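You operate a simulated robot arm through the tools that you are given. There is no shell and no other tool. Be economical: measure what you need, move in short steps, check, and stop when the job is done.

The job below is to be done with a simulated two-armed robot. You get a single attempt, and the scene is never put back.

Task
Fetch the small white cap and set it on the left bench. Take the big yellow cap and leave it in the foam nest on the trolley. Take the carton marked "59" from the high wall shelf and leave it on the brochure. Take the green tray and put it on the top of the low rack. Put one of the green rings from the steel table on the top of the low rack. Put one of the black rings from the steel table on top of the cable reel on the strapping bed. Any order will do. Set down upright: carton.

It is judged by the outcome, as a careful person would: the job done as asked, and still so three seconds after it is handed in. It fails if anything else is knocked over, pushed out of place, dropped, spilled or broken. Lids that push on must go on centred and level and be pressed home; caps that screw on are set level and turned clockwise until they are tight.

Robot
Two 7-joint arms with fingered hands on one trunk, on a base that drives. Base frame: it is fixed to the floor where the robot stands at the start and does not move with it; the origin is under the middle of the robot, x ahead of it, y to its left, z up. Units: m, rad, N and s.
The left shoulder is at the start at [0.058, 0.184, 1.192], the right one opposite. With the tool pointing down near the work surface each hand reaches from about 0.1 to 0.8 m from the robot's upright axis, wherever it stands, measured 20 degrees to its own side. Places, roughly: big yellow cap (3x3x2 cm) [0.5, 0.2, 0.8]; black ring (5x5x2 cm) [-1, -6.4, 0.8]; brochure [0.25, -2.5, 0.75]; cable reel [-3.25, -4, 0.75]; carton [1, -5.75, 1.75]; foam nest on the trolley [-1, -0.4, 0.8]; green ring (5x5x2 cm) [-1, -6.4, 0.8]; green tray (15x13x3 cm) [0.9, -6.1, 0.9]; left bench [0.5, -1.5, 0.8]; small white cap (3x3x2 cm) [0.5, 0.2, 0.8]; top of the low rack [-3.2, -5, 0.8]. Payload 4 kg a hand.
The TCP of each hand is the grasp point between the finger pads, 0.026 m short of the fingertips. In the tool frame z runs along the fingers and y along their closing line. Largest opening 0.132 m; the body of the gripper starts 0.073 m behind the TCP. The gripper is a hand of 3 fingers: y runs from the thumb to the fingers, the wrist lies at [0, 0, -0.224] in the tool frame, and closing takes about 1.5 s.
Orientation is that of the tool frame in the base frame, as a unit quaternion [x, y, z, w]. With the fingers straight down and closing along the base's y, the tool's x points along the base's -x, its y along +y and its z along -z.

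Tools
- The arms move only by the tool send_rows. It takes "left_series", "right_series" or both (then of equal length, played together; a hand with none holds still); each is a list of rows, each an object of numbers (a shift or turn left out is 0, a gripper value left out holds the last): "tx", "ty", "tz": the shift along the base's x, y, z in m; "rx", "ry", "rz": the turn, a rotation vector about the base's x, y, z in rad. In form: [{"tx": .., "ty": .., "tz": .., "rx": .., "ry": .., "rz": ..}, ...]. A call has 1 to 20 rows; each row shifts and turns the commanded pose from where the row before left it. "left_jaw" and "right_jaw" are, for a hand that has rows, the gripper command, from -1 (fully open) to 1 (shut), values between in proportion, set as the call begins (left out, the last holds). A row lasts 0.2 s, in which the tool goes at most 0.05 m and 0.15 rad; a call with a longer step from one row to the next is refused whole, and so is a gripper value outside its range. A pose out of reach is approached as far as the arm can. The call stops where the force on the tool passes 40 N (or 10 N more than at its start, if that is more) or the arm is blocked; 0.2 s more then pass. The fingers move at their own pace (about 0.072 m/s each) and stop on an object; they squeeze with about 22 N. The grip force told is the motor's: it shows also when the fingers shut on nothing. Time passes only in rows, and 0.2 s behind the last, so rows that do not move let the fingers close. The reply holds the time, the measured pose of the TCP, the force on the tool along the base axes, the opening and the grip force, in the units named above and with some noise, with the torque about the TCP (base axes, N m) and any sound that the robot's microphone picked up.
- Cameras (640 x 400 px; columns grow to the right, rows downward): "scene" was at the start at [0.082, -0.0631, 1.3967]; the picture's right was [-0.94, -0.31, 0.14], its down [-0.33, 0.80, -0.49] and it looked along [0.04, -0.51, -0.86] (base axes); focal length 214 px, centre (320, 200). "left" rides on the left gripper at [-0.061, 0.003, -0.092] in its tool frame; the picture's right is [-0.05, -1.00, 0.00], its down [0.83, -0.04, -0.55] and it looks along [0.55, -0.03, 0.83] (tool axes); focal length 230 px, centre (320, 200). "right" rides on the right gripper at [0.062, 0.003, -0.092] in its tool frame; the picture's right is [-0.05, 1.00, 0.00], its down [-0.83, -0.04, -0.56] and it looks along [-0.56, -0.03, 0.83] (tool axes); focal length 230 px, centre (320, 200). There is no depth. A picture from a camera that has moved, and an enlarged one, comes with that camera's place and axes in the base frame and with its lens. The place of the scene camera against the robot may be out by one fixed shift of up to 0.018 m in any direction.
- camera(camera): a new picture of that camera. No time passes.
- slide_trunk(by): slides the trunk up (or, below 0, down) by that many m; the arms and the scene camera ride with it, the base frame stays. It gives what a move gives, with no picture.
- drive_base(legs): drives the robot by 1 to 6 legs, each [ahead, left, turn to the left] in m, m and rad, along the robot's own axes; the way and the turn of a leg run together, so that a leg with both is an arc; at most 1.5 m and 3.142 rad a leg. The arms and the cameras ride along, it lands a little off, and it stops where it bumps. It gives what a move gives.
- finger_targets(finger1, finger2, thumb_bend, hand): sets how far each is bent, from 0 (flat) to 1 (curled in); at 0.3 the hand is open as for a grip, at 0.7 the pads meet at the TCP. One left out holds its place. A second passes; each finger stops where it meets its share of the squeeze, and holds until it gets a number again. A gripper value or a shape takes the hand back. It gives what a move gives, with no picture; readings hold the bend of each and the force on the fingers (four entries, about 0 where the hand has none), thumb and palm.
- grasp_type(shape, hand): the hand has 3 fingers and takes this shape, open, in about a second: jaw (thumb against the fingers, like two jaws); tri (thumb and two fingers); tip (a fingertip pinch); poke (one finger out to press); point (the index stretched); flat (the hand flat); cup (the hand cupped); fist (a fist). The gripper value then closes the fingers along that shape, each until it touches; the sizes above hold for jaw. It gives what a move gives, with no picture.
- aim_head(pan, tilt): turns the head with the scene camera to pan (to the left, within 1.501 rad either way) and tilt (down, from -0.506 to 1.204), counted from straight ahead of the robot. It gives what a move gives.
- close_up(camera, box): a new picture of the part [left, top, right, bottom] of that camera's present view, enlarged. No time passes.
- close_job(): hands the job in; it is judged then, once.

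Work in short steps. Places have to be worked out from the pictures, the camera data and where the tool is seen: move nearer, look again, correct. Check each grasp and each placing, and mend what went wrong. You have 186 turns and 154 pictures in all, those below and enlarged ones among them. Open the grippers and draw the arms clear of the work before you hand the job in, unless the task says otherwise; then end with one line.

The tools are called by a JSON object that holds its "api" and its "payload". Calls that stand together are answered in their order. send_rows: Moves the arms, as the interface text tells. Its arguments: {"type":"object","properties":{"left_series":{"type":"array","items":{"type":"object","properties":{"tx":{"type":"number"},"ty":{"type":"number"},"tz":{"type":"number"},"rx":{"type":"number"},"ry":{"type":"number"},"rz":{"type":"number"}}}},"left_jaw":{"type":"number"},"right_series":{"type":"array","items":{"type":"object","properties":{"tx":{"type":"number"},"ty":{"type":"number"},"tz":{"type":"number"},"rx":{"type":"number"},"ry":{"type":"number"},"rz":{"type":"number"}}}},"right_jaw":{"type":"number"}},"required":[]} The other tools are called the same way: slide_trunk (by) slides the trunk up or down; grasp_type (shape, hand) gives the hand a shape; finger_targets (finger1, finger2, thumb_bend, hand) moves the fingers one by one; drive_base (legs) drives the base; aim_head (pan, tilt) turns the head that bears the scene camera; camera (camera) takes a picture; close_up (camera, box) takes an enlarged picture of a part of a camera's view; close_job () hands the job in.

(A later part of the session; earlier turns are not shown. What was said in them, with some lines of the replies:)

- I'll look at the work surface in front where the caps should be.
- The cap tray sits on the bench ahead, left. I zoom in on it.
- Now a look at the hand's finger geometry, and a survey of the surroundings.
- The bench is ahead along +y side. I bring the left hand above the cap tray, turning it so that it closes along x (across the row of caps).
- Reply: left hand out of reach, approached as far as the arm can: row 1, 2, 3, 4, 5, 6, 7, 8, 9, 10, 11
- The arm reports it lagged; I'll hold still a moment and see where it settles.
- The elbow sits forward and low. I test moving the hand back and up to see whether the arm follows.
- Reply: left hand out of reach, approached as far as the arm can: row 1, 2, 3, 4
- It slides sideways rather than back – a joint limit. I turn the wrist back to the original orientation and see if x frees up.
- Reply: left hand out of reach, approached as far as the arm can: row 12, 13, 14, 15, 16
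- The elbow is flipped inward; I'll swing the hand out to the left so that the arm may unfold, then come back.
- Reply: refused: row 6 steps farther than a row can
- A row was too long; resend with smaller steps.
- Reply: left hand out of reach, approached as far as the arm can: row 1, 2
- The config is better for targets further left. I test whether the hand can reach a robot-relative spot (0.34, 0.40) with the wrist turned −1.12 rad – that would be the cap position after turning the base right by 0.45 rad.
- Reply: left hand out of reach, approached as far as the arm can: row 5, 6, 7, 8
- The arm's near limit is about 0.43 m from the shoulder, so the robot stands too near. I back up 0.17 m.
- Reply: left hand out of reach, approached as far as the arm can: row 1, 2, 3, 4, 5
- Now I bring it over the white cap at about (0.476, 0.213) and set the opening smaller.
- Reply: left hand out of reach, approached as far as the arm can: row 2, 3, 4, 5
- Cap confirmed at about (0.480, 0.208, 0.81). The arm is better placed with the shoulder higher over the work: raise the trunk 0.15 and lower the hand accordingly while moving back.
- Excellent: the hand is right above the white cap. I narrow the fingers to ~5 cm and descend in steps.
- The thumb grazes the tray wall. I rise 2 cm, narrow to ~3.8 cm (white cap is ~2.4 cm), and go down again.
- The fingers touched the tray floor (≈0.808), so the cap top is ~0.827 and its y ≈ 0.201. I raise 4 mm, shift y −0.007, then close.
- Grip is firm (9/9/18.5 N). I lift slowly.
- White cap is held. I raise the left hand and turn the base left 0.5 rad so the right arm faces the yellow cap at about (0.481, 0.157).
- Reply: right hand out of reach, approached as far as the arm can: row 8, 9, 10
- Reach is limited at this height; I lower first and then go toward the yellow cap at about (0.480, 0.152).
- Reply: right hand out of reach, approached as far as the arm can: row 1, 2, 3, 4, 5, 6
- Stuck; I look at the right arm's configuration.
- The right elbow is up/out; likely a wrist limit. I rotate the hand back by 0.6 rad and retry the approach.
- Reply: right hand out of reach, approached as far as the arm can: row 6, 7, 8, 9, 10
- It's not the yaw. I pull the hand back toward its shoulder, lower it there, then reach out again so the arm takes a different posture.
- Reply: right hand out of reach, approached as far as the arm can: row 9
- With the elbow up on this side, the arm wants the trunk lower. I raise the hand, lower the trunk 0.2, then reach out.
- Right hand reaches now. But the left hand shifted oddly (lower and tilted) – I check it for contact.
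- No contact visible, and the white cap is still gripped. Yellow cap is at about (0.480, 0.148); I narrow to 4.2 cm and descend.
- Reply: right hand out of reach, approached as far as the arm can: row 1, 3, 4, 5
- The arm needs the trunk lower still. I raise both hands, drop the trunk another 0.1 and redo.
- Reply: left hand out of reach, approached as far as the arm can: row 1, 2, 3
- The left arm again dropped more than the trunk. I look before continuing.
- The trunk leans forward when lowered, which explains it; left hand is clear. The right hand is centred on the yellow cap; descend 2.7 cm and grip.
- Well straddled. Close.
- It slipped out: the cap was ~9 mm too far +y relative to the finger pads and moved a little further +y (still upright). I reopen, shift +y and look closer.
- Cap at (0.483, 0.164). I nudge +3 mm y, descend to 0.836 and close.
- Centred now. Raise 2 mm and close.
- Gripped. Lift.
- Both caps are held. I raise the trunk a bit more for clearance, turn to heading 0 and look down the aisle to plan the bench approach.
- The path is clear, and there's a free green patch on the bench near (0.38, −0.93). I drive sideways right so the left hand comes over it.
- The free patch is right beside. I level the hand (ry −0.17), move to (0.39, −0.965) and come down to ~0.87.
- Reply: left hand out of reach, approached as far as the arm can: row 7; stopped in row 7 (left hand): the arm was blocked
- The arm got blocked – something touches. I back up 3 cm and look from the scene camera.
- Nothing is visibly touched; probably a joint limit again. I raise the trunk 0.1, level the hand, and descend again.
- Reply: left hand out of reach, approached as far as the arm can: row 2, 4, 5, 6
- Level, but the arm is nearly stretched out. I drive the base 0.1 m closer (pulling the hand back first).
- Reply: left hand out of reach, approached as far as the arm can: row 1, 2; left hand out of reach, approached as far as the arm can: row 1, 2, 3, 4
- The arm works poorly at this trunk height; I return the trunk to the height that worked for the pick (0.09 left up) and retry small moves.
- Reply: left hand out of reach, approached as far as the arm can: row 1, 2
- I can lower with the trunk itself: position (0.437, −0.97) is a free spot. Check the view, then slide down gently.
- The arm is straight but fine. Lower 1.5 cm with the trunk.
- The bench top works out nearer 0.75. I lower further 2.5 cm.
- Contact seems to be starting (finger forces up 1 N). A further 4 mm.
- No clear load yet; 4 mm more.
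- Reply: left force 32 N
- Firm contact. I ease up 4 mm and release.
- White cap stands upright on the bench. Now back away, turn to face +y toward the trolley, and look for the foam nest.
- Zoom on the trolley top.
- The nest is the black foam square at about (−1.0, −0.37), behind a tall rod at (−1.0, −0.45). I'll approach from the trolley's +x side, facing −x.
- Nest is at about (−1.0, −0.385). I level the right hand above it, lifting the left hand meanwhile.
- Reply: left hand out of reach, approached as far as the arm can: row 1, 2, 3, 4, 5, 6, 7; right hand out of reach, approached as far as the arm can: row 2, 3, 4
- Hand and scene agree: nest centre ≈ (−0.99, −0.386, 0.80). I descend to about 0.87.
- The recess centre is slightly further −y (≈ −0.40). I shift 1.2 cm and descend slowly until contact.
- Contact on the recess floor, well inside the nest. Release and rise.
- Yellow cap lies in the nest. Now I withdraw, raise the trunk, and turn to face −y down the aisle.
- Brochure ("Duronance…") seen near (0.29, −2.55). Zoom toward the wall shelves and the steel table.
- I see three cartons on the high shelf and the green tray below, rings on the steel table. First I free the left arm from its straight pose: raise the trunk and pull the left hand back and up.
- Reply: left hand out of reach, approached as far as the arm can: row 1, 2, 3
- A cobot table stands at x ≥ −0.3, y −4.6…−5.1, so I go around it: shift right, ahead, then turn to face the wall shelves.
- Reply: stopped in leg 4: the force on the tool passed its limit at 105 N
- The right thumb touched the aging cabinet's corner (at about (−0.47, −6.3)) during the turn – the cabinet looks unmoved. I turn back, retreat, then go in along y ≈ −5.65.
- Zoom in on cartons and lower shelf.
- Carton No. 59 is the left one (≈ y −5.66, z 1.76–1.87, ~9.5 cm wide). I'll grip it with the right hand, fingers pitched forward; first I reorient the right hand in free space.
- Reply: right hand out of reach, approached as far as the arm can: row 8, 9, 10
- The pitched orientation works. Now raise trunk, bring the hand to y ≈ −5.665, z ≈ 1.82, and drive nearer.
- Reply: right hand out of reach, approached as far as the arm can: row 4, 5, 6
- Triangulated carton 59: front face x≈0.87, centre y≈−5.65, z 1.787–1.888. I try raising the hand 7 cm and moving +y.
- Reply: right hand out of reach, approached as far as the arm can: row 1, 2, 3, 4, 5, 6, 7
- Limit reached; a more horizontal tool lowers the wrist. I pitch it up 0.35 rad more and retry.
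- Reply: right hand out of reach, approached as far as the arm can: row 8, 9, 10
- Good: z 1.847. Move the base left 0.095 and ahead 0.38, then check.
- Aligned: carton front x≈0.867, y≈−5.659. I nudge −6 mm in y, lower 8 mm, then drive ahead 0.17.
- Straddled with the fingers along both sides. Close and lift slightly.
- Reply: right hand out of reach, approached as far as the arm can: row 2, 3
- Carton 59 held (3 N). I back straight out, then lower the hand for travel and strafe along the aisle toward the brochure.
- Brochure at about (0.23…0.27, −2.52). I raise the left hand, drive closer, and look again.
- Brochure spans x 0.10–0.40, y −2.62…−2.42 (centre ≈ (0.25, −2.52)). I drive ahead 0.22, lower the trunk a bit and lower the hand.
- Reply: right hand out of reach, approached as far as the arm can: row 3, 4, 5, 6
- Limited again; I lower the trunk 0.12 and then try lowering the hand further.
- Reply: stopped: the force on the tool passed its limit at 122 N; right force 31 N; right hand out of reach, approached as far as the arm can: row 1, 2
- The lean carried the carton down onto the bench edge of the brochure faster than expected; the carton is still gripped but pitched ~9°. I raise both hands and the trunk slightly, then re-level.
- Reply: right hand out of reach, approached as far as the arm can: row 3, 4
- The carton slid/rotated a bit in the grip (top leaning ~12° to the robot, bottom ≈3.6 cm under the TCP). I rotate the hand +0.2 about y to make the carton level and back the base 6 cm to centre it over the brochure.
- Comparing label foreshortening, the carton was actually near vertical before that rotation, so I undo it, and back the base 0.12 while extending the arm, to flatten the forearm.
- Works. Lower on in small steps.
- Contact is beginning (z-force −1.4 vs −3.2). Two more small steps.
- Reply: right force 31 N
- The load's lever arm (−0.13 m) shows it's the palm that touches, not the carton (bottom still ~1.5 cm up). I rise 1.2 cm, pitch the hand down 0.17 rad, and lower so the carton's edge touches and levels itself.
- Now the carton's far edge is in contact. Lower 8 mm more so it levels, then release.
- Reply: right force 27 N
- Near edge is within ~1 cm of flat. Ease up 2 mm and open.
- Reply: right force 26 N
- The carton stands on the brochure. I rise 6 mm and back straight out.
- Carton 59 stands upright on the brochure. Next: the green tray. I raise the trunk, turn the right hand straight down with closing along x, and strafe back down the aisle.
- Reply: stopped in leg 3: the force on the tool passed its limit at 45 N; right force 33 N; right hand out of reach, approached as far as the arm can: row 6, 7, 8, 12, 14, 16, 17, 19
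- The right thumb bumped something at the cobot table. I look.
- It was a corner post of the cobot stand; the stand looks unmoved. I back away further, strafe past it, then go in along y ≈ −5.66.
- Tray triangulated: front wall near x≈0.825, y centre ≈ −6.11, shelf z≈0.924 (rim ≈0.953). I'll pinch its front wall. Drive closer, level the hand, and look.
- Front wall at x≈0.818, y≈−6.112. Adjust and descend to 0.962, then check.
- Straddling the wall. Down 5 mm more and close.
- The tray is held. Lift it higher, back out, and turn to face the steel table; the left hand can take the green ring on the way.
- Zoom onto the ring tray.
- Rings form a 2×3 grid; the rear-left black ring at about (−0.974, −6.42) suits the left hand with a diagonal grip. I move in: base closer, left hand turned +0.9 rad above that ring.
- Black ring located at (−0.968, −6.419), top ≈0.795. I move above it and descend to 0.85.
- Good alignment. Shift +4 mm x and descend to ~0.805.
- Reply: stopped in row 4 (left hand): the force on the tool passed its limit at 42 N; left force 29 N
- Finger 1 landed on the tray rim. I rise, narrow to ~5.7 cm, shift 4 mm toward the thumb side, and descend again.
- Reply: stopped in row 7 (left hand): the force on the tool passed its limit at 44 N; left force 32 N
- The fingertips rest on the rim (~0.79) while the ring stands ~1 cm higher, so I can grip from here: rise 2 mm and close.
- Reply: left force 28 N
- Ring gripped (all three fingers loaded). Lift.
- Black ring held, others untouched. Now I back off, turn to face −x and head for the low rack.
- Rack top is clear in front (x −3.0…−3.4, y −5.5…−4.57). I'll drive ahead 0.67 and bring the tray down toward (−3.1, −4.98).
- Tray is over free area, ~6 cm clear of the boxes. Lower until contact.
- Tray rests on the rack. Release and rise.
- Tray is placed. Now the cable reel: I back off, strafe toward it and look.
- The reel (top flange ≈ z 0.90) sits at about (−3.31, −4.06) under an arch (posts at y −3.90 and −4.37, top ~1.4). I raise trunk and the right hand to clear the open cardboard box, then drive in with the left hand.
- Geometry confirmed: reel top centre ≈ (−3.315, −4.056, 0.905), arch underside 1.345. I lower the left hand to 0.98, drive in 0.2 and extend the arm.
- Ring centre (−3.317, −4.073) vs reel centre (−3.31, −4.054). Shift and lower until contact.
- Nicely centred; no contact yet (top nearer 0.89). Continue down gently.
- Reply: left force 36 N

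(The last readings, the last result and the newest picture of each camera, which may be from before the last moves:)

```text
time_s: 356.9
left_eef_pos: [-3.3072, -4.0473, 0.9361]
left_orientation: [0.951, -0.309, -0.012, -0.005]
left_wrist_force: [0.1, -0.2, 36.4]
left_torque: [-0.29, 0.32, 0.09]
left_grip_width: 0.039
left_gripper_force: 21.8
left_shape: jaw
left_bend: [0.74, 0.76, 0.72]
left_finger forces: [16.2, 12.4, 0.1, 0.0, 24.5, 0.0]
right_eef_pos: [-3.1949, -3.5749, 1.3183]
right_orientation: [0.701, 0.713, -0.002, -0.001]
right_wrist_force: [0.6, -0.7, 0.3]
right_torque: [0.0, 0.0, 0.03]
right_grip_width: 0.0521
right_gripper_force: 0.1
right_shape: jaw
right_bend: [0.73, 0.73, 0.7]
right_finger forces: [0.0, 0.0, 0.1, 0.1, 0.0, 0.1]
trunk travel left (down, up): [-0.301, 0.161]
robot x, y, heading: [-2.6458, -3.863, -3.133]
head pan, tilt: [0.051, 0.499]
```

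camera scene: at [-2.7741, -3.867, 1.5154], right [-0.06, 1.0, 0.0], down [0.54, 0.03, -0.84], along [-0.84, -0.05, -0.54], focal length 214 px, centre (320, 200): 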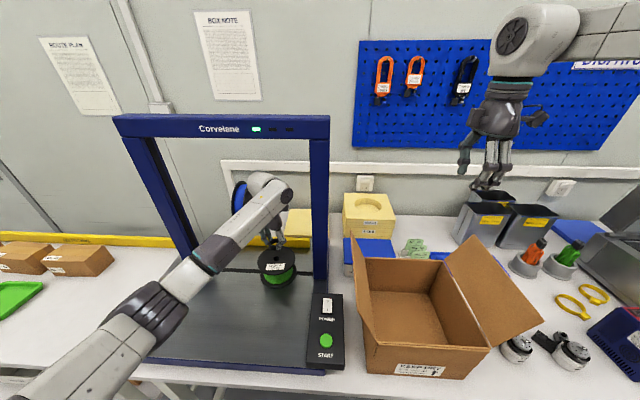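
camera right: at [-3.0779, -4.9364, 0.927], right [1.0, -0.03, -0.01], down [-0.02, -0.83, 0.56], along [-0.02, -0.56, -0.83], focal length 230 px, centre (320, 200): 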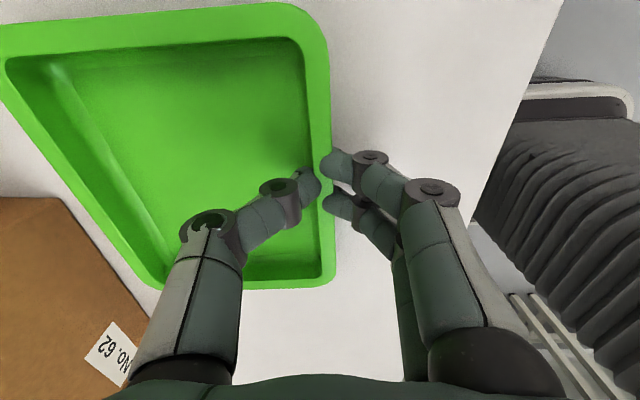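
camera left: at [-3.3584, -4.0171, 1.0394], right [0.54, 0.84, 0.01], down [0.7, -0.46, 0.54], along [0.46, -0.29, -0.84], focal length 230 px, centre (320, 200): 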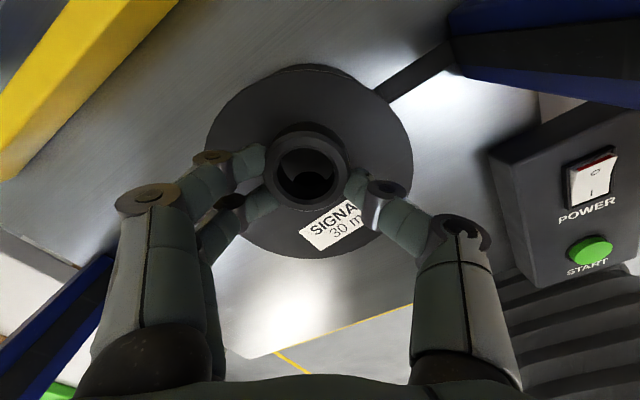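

Contact. Ease up 5 mm, open slightly and rise.

{"api": "send_rows", "payload": {"left_series": [{"tz": 0.006}, {"tz": 0}]}}

{"api": "send_rows", "payload": {"left_series": [{"tz": 0}, {"tz": 0}, {"tz": 0}, {"tz": 0.01}, {"tz": 0.02}, {"tz": 0.02}], "left_jaw": 0.0}}

{"api": "camera", "payload": {"camera": "left"}}

```text
time_s: 357.5
left_eef_pos: [-3.3068, -4.0495, 0.9351]
left_orientation: [0.951, -0.308, -0.007, -0.008]
left_wrist_force: [-2.3, 0.9, 22.5]
left_torque: [-0.19, 0.28, 0.02]
left_grip_width: 0.0392
left_gripper_force: 21.7
left_shape: jaw
left_bend: [0.74, 0.75, 0.72]
left_finger forces: [15.5, 10.6, 0.0, 0.1, 22.2, 0.0]
right_eef_pos: [-3.196, -3.5751, 1.315]
right_orientation: [0.701, 0.713, -0.001, -0.001]
right_wrist_force: [-0.1, -1.0, -0.6]
right_torque: [0.0, -0.02, -0.01]
right_grip_width: 0.0526
right_gripper_force: 0.1
right_shape: jaw
right_bend: [0.73, 0.73, 0.7]
right_finger forces: [0.0, 0.1, 0.0, 0.0, 0.0, 0.0]
trunk travel left (down, up): [-0.301, 0.161]
robot x, y, heading: [-2.6442, -3.8658, -3.13]
head pan, tilt: [0.051, 0.499]
```

```text
time_s: 358.9
left_eef_pos: [-3.3076, -4.049, 0.984]
left_orientation: [0.951, -0.309, -0.004, -0.008]
left_wrist_force: [0.6, 0.4, -0.2]
left_torque: [0.0, 0.01, 0.03]
left_grip_width: 0.0652
left_gripper_force: 0.0
left_shape: jaw
left_bend: [0.73, 0.73, 0.7]
left_finger forces: [0.0, 0.0, 0.0, 0.1, 0.1, 0.1]
right_eef_pos: [-3.199, -3.5759, 1.3146]
right_orientation: [0.7, 0.714, 0.0, 0.0]
right_wrist_force: [0.3, -0.8, -0.4]
right_torque: [-0.02, 0.0, -0.03]
right_grip_width: 0.0524
right_gripper_force: 0.1
right_shape: jaw
right_bend: [0.73, 0.73, 0.7]
right_finger forces: [0.0, 0.0, 0.0, 0.0, 0.0, 0.0]
trunk travel left (down, up): [-0.301, 0.161]
robot x, y, heading: [-2.646, -3.8699, -3.128]
head pan, tilt: [0.051, 0.499]
```

```text
35 pictures are left
camera left: at [-3.3587, -4.0166, 1.0771], right [0.54, 0.84, 0.01], down [0.7, -0.46, 0.54], along [0.46, -0.29, -0.84], focal length 230 px, centre (320, 200)
```

left: 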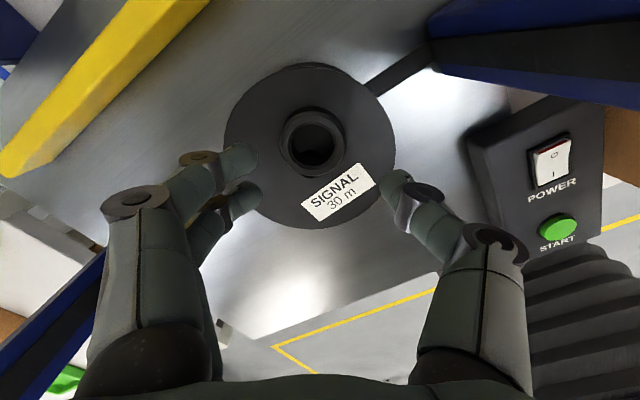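

The black ring lies flat on the reel. I withdraw, and return to the steel table pose used before, turning the left hand so it closes along the robot's forward axis.

{"api": "drive_base", "payload": {"legs": [[-0.7, 0, 0], [0, 0, 1.57], [1.35, 0, 0], [0, 0.78, 0]]}}

{"api": "send_rows", "payload": {"left_series": [{"rz": -0.134, "tz": 0.02}, {"rz": -0.134, "tz": 0.02}, {"rz": -0.134, "tz": 0.02}, {"rz": -0.134, "tz": 0.02}, {"rz": -0.134, "tz": 0.02}, {"rz": -0.134, "tz": 0.01}, {"rz": -0.134}]}}

```text
time_s: 376.8
left_eef_pos: [-0.9864, -5.8748, 0.985]
left_orientation: [0.892, 0.451, -0.008, -0.001]
left_wrist_force: [0.8, -0.1, 0.5]
left_torque: [-0.01, 0.0, -0.03]
left_grip_width: 0.0654
left_gripper_force: 0.0
left_shape: jaw
left_bend: [0.73, 0.73, 0.7]
left_finger forces: [0.0, 0.0, 0.1, 0.0, 0.0, 0.1]
right_eef_pos: [-1.4601, -5.7609, 1.3147]
right_orientation: [-0.006, 1.0, 0.0, 0.001]
right_wrist_force: [-0.4, -0.4, 0.2]
right_torque: [-0.01, -0.01, 0.0]
right_grip_width: 0.0525
right_gripper_force: 0.0
right_shape: jaw
right_bend: [0.73, 0.73, 0.7]
right_finger forces: [0.0, 0.0, 0.0, 0.1, 0.0, 0.0]
trunk travel left (down, up): [-0.301, 0.161]
robot x, y, heading: [-1.1656, -5.2151, -1.572]
head pan, tilt: [0.051, 0.499]
```

```text
time_s: 378.4
left_eef_pos: [-0.9868, -5.8732, 1.0951]
left_orientation: [1.0, -0.002, -0.007, -0.006]
left_wrist_force: [0.2, 0.3, 0.6]
left_torque: [0.0, 0.02, 0.03]
left_grip_width: 0.0653
left_gripper_force: 0.1
left_shape: jaw
left_bend: [0.73, 0.73, 0.7]
left_finger forces: [0.1, 0.0, 0.0, 0.0, 0.0, 0.1]
right_eef_pos: [-1.4593, -5.7609, 1.3147]
right_orientation: [-0.005, 1.0, 0.0, 0.0]
right_wrist_force: [0.5, 0.3, -0.2]
right_torque: [-0.02, -0.01, 0.02]
right_grip_width: 0.0525
right_gripper_force: 0.1
right_shape: jaw
right_bend: [0.73, 0.73, 0.7]
right_finger forces: [0.1, 0.0, 0.0, 0.0, 0.1, 0.0]
trunk travel left (down, up): [-0.301, 0.161]
robot x, y, heading: [-1.1668, -5.2114, -1.57]
head pan, tilt: [0.051, 0.499]
```

Left hand is oriented. Drive ahead 0.56, and set the hand above the front-left green ring (−0.964, −6.362).

{"api": "drive_base", "payload": {"legs": [[0.56, 0, 0]]}}

{"api": "send_rows", "payload": {"left_series": [{"tx": 0.011, "ty": 0.036}, {"tx": 0.011, "ty": 0.036}, {"tz": -0.03}, {"tz": -0.03}, {"tz": -0.03}], "left_jaw": 0.05}}

{"api": "camera", "payload": {"camera": "left"}}

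```text
time_s: 381.6
left_eef_pos: [-0.9871, -6.4336, 1.095]
left_orientation: [1.0, -0.002, -0.007, -0.005]
left_wrist_force: [-1.3, 0.3, 0.2]
left_torque: [0.03, 0.03, -0.03]
left_grip_width: 0.0656
left_gripper_force: 0.1
left_shape: jaw
left_bend: [0.73, 0.73, 0.7]
left_finger forces: [0.0, 0.0, 0.0, 0.1, 0.0, 0.0]
right_eef_pos: [-1.4603, -6.3185, 1.3146]
right_orientation: [-0.005, 1.0, -0.001, 0.001]
right_wrist_force: [0.3, 0.9, -1.0]
right_torque: [-0.01, -0.04, 0.01]
right_grip_width: 0.0528
right_gripper_force: 0.0
right_shape: jaw
right_bend: [0.73, 0.73, 0.7]
right_finger forces: [0.0, 0.0, 0.0, 0.1, 0.0, 0.0]
trunk travel left (down, up): [-0.301, 0.161]
robot x, y, heading: [-1.1657, -5.7733, -1.573]
head pan, tilt: [0.051, 0.499]
```

```text
time_s: 382.8
left_eef_pos: [-0.9646, -6.3627, 1.0044]
left_orientation: [1.0, -0.002, -0.006, -0.006]
left_wrist_force: [-0.5, 0.4, -0.1]
left_torque: [0.02, -0.01, 0.0]
left_grip_width: 0.0631
left_gripper_force: 0.2
left_shape: jaw
left_bend: [0.73, 0.73, 0.7]
left_finger forces: [0.1, 0.0, 0.0, 0.0, 0.0, 0.1]
right_eef_pos: [-1.4591, -6.3204, 1.3148]
right_orientation: [-0.004, 1.0, -0.001, 0.0]
right_wrist_force: [0.6, 0.3, 0.1]
right_torque: [0.01, 0.04, 0.02]
right_grip_width: 0.0524
right_gripper_force: 0.0
right_shape: jaw
right_bend: [0.73, 0.73, 0.7]
right_finger forces: [0.0, 0.1, 0.0, 0.0, 0.1, 0.0]
trunk travel left (down, up): [-0.301, 0.161]
robot x, y, heading: [-1.1642, -5.7758, -1.573]
head pan, tilt: [0.051, 0.499]
```

```text
34 pictures are left
camera left: at [-1.0244, -6.3653, 1.0971], right [-0.05, 1.0, 0.01], down [0.84, 0.03, 0.54], along [0.54, 0.04, -0.84], focal length 230 px, centre (320, 200)
```

left: 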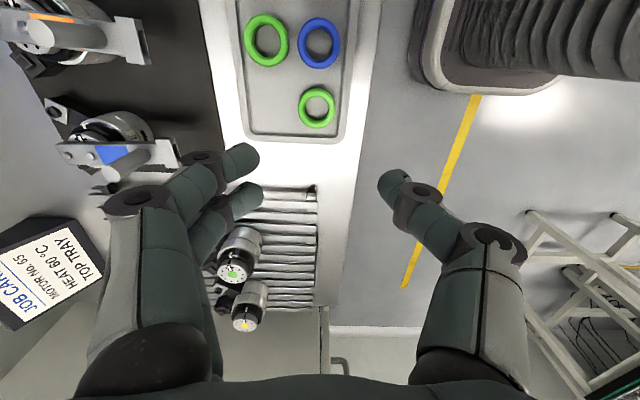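

Ring confirmed at (−0.966, −6.361). Descend to ~0.82 and check.

{"api": "send_rows", "payload": {"left_series": [{"tx": 0.003, "ty": 0.002}, {"tz": -0.04}, {"tz": -0.04}, {"tz": -0.04}, {"tz": -0.035}, {"tz": -0.02}, {"tz": -0.008}]}}

{"api": "camera", "payload": {"camera": "left"}}

```text
time_s: 384.4
left_eef_pos: [-0.9622, -6.3589, 0.8228]
left_orientation: [1.0, -0.002, -0.008, -0.005]
left_wrist_force: [-0.3, -0.2, -0.2]
left_torque: [0.01, -0.03, 0.01]
left_grip_width: 0.0632
left_gripper_force: 0.0
left_shape: jaw
left_bend: [0.73, 0.73, 0.7]
left_finger forces: [0.1, 0.0, 0.0, 0.0, 0.1, 0.0]
right_eef_pos: [-1.4604, -6.319, 1.315]
right_orientation: [-0.005, 1.0, 0.0, 0.0]
right_wrist_force: [0.3, 0.7, 0.3]
right_torque: [-0.01, 0.0, -0.01]
right_grip_width: 0.0524
right_gripper_force: 0.0
right_shape: jaw
right_bend: [0.73, 0.73, 0.7]
right_finger forces: [0.1, 0.0, 0.0, 0.1, 0.0, 0.0]
trunk travel left (down, up): [-0.301, 0.161]
robot x, y, heading: [-1.1662, -5.7734, -1.572]
head pan, tilt: [0.051, 0.499]
```

```text
33 pictures are left
camera left: at [-1.0215, -6.363, 0.9145], right [-0.05, 1.0, 0.01], down [0.84, 0.03, 0.54], along [0.54, 0.04, -0.84], focal length 230 px, centre (320, 200)
```

left: 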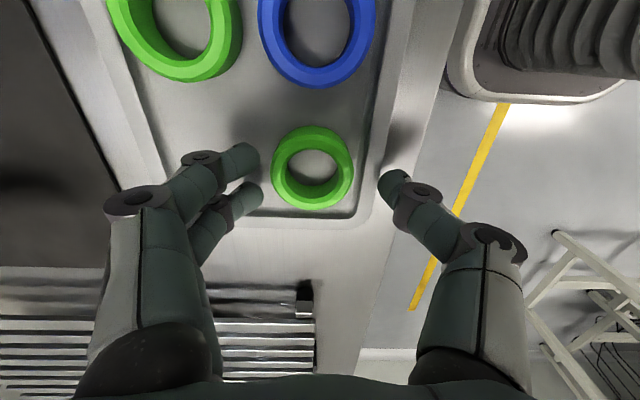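

Well centred. Lower a few mm more and close.

{"api": "send_rows", "payload": {"left_series": [{"tz": -0.005}, {"tz": -0.004}]}}

{"api": "send_rows", "payload": {"left_series": [{"tz": 0}, {"tz": 0}, {"tz": 0}, {"tz": 0}, {"tz": 0}], "left_jaw": 1}}

{"api": "send_rows", "payload": {"left_series": [{"tz": 0.01}, {"tz": 0.015}, {"tz": 0.03}, {"tz": 0.04}, {"tz": 0.04}, {"tz": 0.04}]}}

{"api": "camera", "payload": {"camera": "left"}}

```text
time_s: 385.0
left_eef_pos: [-0.9618, -6.3612, 0.8122]
left_orientation: [1.0, -0.002, -0.008, -0.005]
left_wrist_force: [0.2, 0.3, -0.1]
left_torque: [0.0, 0.01, 0.02]
left_grip_width: 0.0634
left_gripper_force: 0.1
left_shape: jaw
left_bend: [0.73, 0.73, 0.7]
left_finger forces: [0.1, 0.0, 0.0, 0.0, 0.0, 0.1]
right_eef_pos: [-1.4601, -6.3201, 1.3151]
right_orientation: [-0.005, 1.0, 0.0, 0.0]
right_wrist_force: [0.3, -0.5, -0.2]
right_torque: [0.02, 0.0, 0.03]
right_grip_width: 0.0524
right_gripper_force: 0.0
right_shape: jaw
right_bend: [0.73, 0.73, 0.7]
right_finger forces: [0.0, 0.0, 0.0, 0.0, 0.1, 0.0]
trunk travel left (down, up): [-0.301, 0.161]
robot x, y, heading: [-1.1632, -5.7685, -1.569]
head pan, tilt: [0.051, 0.499]
```

```text
time_s: 386.2
left_eef_pos: [-0.9627, -6.3614, 0.8147]
left_orientation: [1.0, -0.001, -0.007, -0.004]
left_wrist_force: [0.8, -4.4, 8.1]
left_torque: [0.19, -0.02, -0.04]
left_grip_width: 0.0374
left_gripper_force: 22.0
left_shape: jaw
left_bend: [0.73, 0.73, 0.7]
left_finger forces: [12.2, 11.5, 0.1, 0.0, 21.8, 0.1]
right_eef_pos: [-1.46, -6.3201, 1.3156]
right_orientation: [-0.004, 1.0, -0.001, 0.001]
right_wrist_force: [-0.1, -0.3, -0.5]
right_torque: [0.01, 0.02, 0.05]
right_grip_width: 0.0525
right_gripper_force: 0.1
right_shape: jaw
right_bend: [0.73, 0.73, 0.7]
right_finger forces: [0.1, 0.0, 0.0, 0.0, 0.0, 0.0]
trunk travel left (down, up): [-0.301, 0.161]
robot x, y, heading: [-1.1663, -5.7712, -1.569]
head pan, tilt: [0.051, 0.499]
```

```text
time_s: 387.6
left_eef_pos: [-0.9611, -6.3592, 0.9879]
left_orientation: [1.0, -0.003, -0.007, -0.007]
left_wrist_force: [-0.8, 0.1, -0.1]
left_torque: [0.03, 0.0, 0.02]
left_grip_width: 0.0364
left_gripper_force: 22.1
left_shape: jaw
left_bend: [0.73, 0.73, 0.7]
left_finger forces: [11.3, 10.7, 0.0, 0.0, 20.8, 0.0]
right_eef_pos: [-1.4591, -6.3208, 1.3155]
right_orientation: [-0.004, 1.0, -0.002, 0.0]
right_wrist_force: [-0.5, 0.7, -0.3]
right_torque: [0.01, 0.01, -0.01]
right_grip_width: 0.0526
right_gripper_force: 0.1
right_shape: jaw
right_bend: [0.73, 0.73, 0.7]
right_finger forces: [0.0, 0.0, 0.0, 0.0, 0.0, 0.0]
trunk travel left (down, up): [-0.301, 0.161]
robot x, y, heading: [-1.165, -5.7707, -1.568]
head pan, tilt: [0.051, 0.499]
```

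```text
32 pictures are left
camera left: at [-1.0209, -6.363, 1.0814], right [-0.05, 1.0, 0.01], down [0.84, 0.03, 0.54], along [0.54, 0.04, -0.84], focal length 230 px, centre (320, 200)
```

left: 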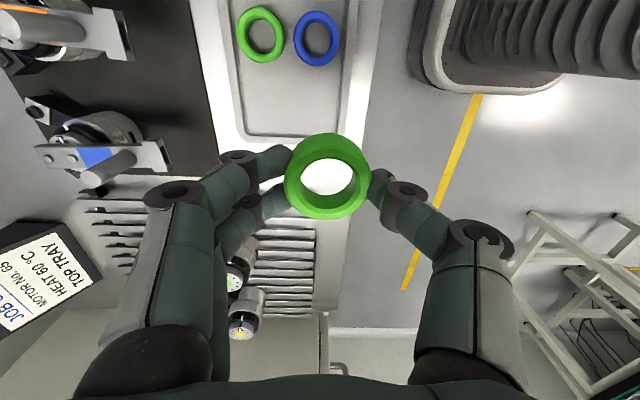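

Green ring held. Drive to the rack and look at the target spot.

{"api": "drive_base", "payload": {"legs": [[-0.5, 0, 0], [0, 0, -1.57], [0, -0.22, 0], [1.33, 0, 0]]}}

{"api": "camera", "payload": {"camera": "left"}}

{"api": "camera", "payload": {"camera": "scene"}}

```text
time_s: 401.8
left_eef_pos: [-3.0745, -5.2746, 0.99]
left_orientation: [0.709, -0.705, -0.001, -0.009]
left_wrist_force: [-0.8, 0.3, -0.7]
left_torque: [-0.01, 0.0, -0.02]
left_grip_width: 0.0363
left_gripper_force: 22.0
left_shape: jaw
left_bend: [0.73, 0.73, 0.7]
left_finger forces: [11.4, 10.6, 0.0, 0.0, 20.6, 0.1]
right_eef_pos: [-3.0394, -4.7762, 1.3151]
right_orientation: [0.699, 0.715, -0.001, -0.002]
right_wrist_force: [0.3, 0.7, -0.8]
right_torque: [0.02, -0.02, -0.03]
right_grip_width: 0.0527
right_gripper_force: 0.0
right_shape: jaw
right_bend: [0.73, 0.73, 0.7]
right_finger forces: [0.0, 0.1, 0.0, 0.0, 0.0, 0.0]
trunk travel left (down, up): [-0.301, 0.161]
robot x, y, heading: [-2.488, -5.0673, -3.127]
head pan, tilt: [0.051, 0.499]
```

```text
31 pictures are left
camera left: at [-3.078, -5.214, 1.0815], right [1.0, 0.06, 0.01], down [0.04, -0.84, 0.54], along [0.04, -0.54, -0.84], focal length 230 px, centre (320, 200)
```

left: 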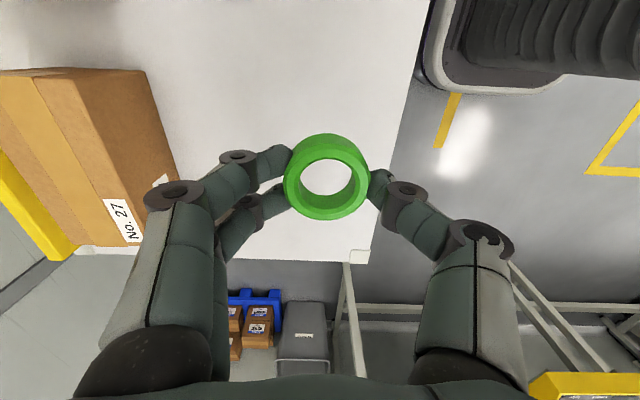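

```text
30 pictures are left
camera scene: at [-2.6145, -5.068, 1.5155], right [-0.06, 1.0, 0.0], down [0.54, 0.03, -0.84], along [-0.84, -0.06, -0.54], focal length 214 px, centre (320, 200)
```

scene: 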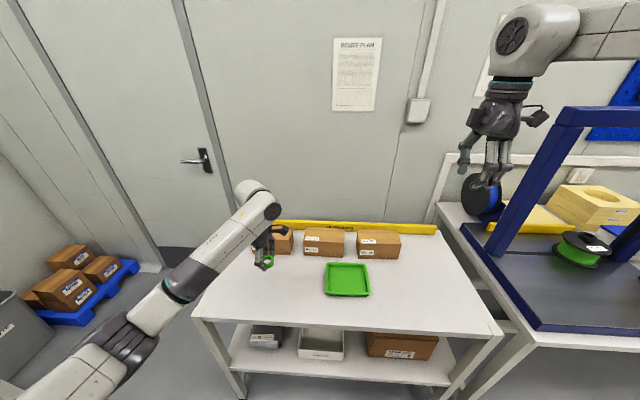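

Clear spot. Lower onto the rack until contact.

{"api": "send_rows", "payload": {"left_series": [{"tz": -0.04}, {"tz": -0.04}, {"tz": -0.035}, {"tz": -0.01}, {"tz": -0.008}, {"tz": -0.006}, {"tz": -0.005}, {"tz": -0.004}, {"tz": -0.004}]}}

{"api": "camera", "payload": {"camera": "left"}}

```text
time_s: 403.8
left_eef_pos: [-3.0742, -5.2745, 0.8361]
left_orientation: [0.71, -0.704, -0.001, -0.009]
left_wrist_force: [-0.2, 0.2, -0.3]
left_torque: [-0.02, 0.0, -0.02]
left_grip_width: 0.0363
left_gripper_force: 21.7
left_shape: jaw
left_bend: [0.73, 0.73, 0.7]
left_finger forces: [11.4, 10.9, 0.0, 0.0, 20.4, 0.0]
right_eef_pos: [-3.0404, -4.7755, 1.3148]
right_orientation: [0.7, 0.714, -0.001, 0.0]
right_wrist_force: [0.9, 0.0, 0.8]
right_torque: [-0.02, -0.03, -0.03]
right_grip_width: 0.0525
right_gripper_force: 0.0
right_shape: jaw
right_bend: [0.73, 0.73, 0.7]
right_finger forces: [0.0, 0.0, 0.0, 0.0, 0.0, 0.0]
trunk travel left (down, up): [-0.301, 0.161]
robot x, y, heading: [-2.4866, -5.0658, -3.133]
head pan, tilt: [0.051, 0.499]
```

```text
29 pictures are left
camera left: at [-3.0781, -5.2139, 0.9293], right [1.0, 0.06, 0.01], down [0.04, -0.84, 0.54], along [0.04, -0.54, -0.84], focal length 230 px, centre (320, 200)
```

left: 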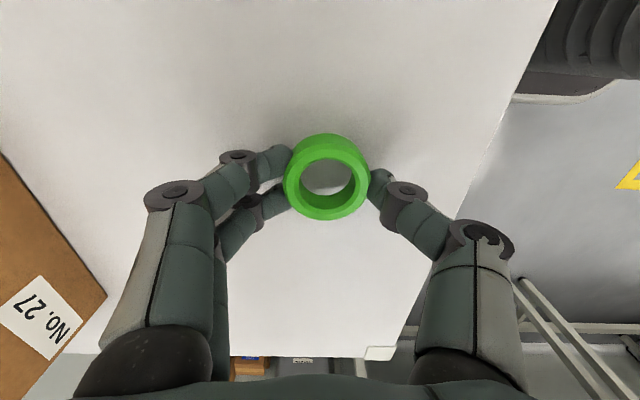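

Very close. Continue down a few mm until contact.

{"api": "send_rows", "payload": {"left_series": [{"tz": -0.004}, {"tz": -0.004}, {"tz": -0.003}, {"tz": -0.003}, {"tz": -0.003}]}}

```text
time_s: 405.0
left_eef_pos: [-3.0749, -5.2742, 0.8256]
left_orientation: [0.71, -0.704, -0.005, -0.005]
left_wrist_force: [-3.0, -1.7, 38.0]
left_torque: [-0.1, 0.0, 0.05]
left_grip_width: 0.0388
left_gripper_force: 21.7
left_shape: jaw
left_bend: [0.74, 0.74, 0.72]
left_finger forces: [16.1, 19.9, 0.0, 0.1, 24.7, 0.0]
right_eef_pos: [-3.0369, -4.775, 1.3169]
right_orientation: [0.7, 0.714, -0.002, -0.001]
right_wrist_force: [-0.2, 0.3, -1.1]
right_torque: [-0.01, 0.0, 0.05]
right_grip_width: 0.0525
right_gripper_force: 0.0
right_shape: jaw
right_bend: [0.73, 0.73, 0.7]
right_finger forces: [0.0, 0.0, 0.1, 0.1, 0.0, 0.0]
trunk travel left (down, up): [-0.301, 0.161]
robot x, y, heading: [-2.4909, -5.0624, -3.131]
head pan, tilt: [0.051, 0.499]
```

Contact made. Ease up, open, and rise.

{"api": "send_rows", "payload": {"left_series": [{"tz": 0.006}, {"tz": 0}]}}

{"api": "send_rows", "payload": {"left_series": [{"tz": 0}, {"tz": 0}, {"tz": 0}, {"tz": 0.01}, {"tz": 0.03}, {"tz": 0.04}, {"tz": 0.04}, {"tz": 0.04}], "left_jaw": 0.0}}

{"api": "camera", "payload": {"camera": "left"}}

{"api": "camera", "payload": {"camera": "scene"}}

```text
time_s: 405.6
left_eef_pos: [-3.0745, -5.2742, 0.8274]
left_orientation: [0.709, -0.705, -0.001, -0.008]
left_wrist_force: [-8.1, -0.1, 20.4]
left_torque: [-0.07, 0.26, 0.0]
left_grip_width: 0.0386
left_gripper_force: 21.6
left_shape: jaw
left_bend: [0.74, 0.74, 0.72]
left_finger forces: [15.3, 17.8, 0.1, 0.0, 20.1, 0.0]
right_eef_pos: [-3.0387, -4.7756, 1.316]
right_orientation: [0.7, 0.714, -0.003, 0.0]
right_wrist_force: [-0.3, -0.5, 0.6]
right_torque: [0.0, 0.02, -0.01]
right_grip_width: 0.0523
right_gripper_force: 0.0
right_shape: jaw
right_bend: [0.73, 0.73, 0.7]
right_finger forces: [0.0, 0.1, 0.0, 0.0, 0.0, 0.0]
trunk travel left (down, up): [-0.301, 0.161]
robot x, y, heading: [-2.4873, -5.0656, -3.131]
head pan, tilt: [0.051, 0.499]
```

```text
time_s: 407.4
left_eef_pos: [-3.0738, -5.2744, 0.9853]
left_orientation: [0.71, -0.704, 0.0, -0.009]
left_wrist_force: [0.4, 0.5, 0.1]
left_torque: [-0.02, 0.02, 0.0]
left_grip_width: 0.0654
left_gripper_force: 0.1
left_shape: jaw
left_bend: [0.73, 0.73, 0.7]
left_finger forces: [0.0, 0.1, 0.0, 0.1, 0.0, 0.0]
right_eef_pos: [-3.0403, -4.776, 1.3165]
right_orientation: [0.7, 0.714, -0.001, 0.0]
right_wrist_force: [0.1, 0.6, -0.3]
right_torque: [-0.01, 0.0, 0.0]
right_grip_width: 0.0523
right_gripper_force: 0.1
right_shape: jaw
right_bend: [0.73, 0.73, 0.7]
right_finger forces: [0.0, 0.1, 0.1, 0.0, 0.0, 0.1]
trunk travel left (down, up): [-0.301, 0.161]
robot x, y, heading: [-2.4878, -5.0662, -3.13]
head pan, tilt: [0.051, 0.499]
```

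```text
28 pictures are left
camera left: at [-3.0774, -5.2146, 1.0778], right [1.0, 0.06, 0.01], down [0.04, -0.84, 0.54], along [0.04, -0.54, -0.84], focal length 230 px, centre (320, 200)
```

left: 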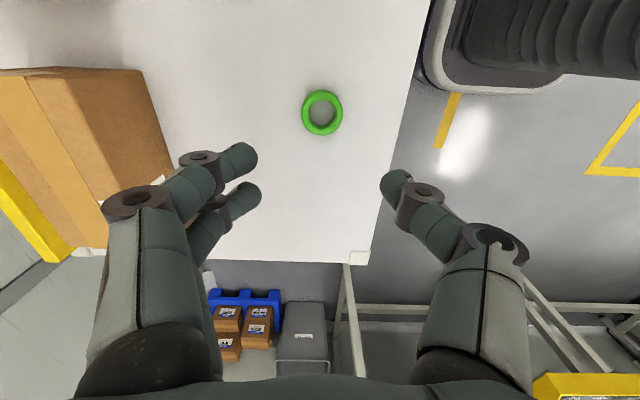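

```text
27 pictures are left
camera scene: at [-2.6139, -5.0689, 1.5155], right [-0.06, 1.0, 0.0], down [0.54, 0.03, -0.84], along [-0.84, -0.05, -0.54], focal length 214 px, centre (320, 200)
```

scene: 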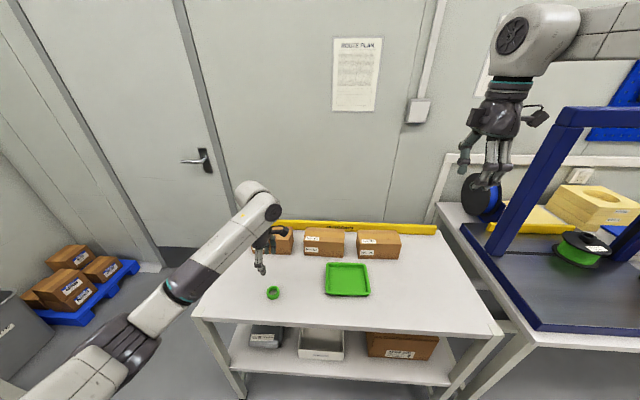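

All items are placed. I back away, open both grippers and take one last check of the reel.

{"api": "drive_base", "payload": {"legs": [[-0.7, 0, 0]]}}

{"api": "send_rows", "payload": {"left_series": [{"tz": 0}, {"tz": 0}, {"tz": 0}, {"tz": 0}], "right_series": [{"tz": 0}, {"tz": 0}, {"tz": 0}, {"tz": 0}], "left_jaw": -1, "right_jaw": -1}}

{"api": "aim_head", "payload": {"pan": -0.4, "tilt": 0.5}}

{"api": "camera", "payload": {"camera": "scene"}}

```text
time_s: 411.3
left_eef_pos: [-2.3733, -5.2662, 0.9839]
left_orientation: [0.708, -0.706, -0.001, -0.009]
left_wrist_force: [0.2, 0.5, 0.1]
left_torque: [0.02, 0.0, -0.02]
left_grip_width: 0.0654
left_gripper_force: 0.0
left_shape: jaw
left_bend: [0.73, 0.73, 0.7]
left_finger forces: [0.0, 0.1, 0.1, 0.1, 0.0, 0.1]
right_eef_pos: [-2.3398, -4.7675, 1.3153]
right_orientation: [0.7, 0.714, 0.0, -0.001]
right_wrist_force: [-0.8, -0.7, 0.4]
right_torque: [-0.03, 0.05, 0.01]
right_grip_width: 0.0524
right_gripper_force: 0.0
right_shape: jaw
right_bend: [0.73, 0.73, 0.7]
right_finger forces: [0.1, 0.1, 0.0, 0.1, 0.0, 0.0]
trunk travel left (down, up): [-0.301, 0.161]
robot x, y, heading: [-1.7853, -5.0575, -3.132]
head pan, tilt: [0.051, 0.499]
```

```text
time_s: 412.3
left_eef_pos: [-2.3731, -5.2661, 0.9859]
left_orientation: [0.709, -0.705, -0.001, -0.01]
left_wrist_force: [-0.5, -0.6, 0.4]
left_torque: [0.02, 0.0, -0.01]
left_grip_width: 0.132
left_gripper_force: 0.0
left_shape: jaw
left_bend: [0.3, 0.3, 0.3]
left_finger forces: [0.1, 0.0, 0.0, 0.0, 0.0, 0.1]
right_eef_pos: [-2.3388, -4.7673, 1.3142]
right_orientation: [0.7, 0.714, -0.001, -0.001]
right_wrist_force: [0.2, -0.6, -0.3]
right_torque: [0.0, -0.02, -0.03]
right_grip_width: 0.1318
right_gripper_force: 0.0
right_shape: jaw
right_bend: [0.3, 0.3, 0.3]
right_finger forces: [0.0, 0.0, 0.1, 0.1, 0.0, 0.0]
trunk travel left (down, up): [-0.301, 0.161]
robot x, y, heading: [-1.7875, -5.0545, -3.128]
head pan, tilt: [0.051, 0.499]
```

```text
time_s: 413.2
left_eef_pos: [-2.3743, -5.2653, 0.985]
left_orientation: [0.709, -0.705, -0.001, -0.009]
left_wrist_force: [0.1, 0.3, -0.1]
left_torque: [0.01, -0.02, -0.04]
left_grip_width: 0.1316
left_gripper_force: 0.2
left_shape: jaw
left_bend: [0.3, 0.3, 0.3]
left_finger forces: [0.0, 0.1, 0.0, 0.0, 0.1, 0.1]
right_eef_pos: [-2.3379, -4.7682, 1.3151]
right_orientation: [0.7, 0.714, -0.001, 0.0]
right_wrist_force: [-0.1, -0.2, 0.4]
right_torque: [0.02, -0.01, 0.01]
right_grip_width: 0.1316
right_gripper_force: 0.1
right_shape: jaw
right_bend: [0.3, 0.3, 0.3]
right_finger forces: [0.1, 0.0, 0.0, 0.0, 0.1, 0.0]
trunk travel left (down, up): [-0.301, 0.161]
robot x, y, heading: [-1.7886, -5.0573, -3.135]
head pan, tilt: [-0.4, 0.499]
```

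```text
26 pictures are left
camera scene: at [-1.9063, -5.0196, 1.5159], right [0.38, 0.93, 0.03], down [0.5, -0.18, -0.85], along [-0.78, 0.33, -0.53], focal length 214 px, centre (320, 200)
```

scene: 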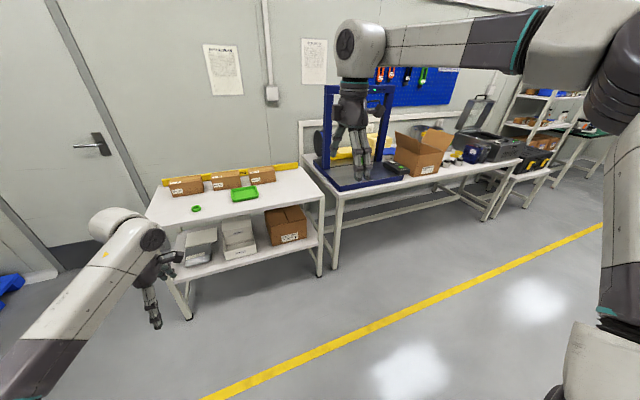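

The tray and ring are on the rack, both grippers are open, and the arms are clear of the work, so I hand the job in.

{"api": "close_job", "payload": {}}

```text
The job is handed in.
```

All six items were placed and the job is handed in; on the way, the right hand bumped the aging cabinet and a post of the cobot stand, and neither looked moved afterwards.
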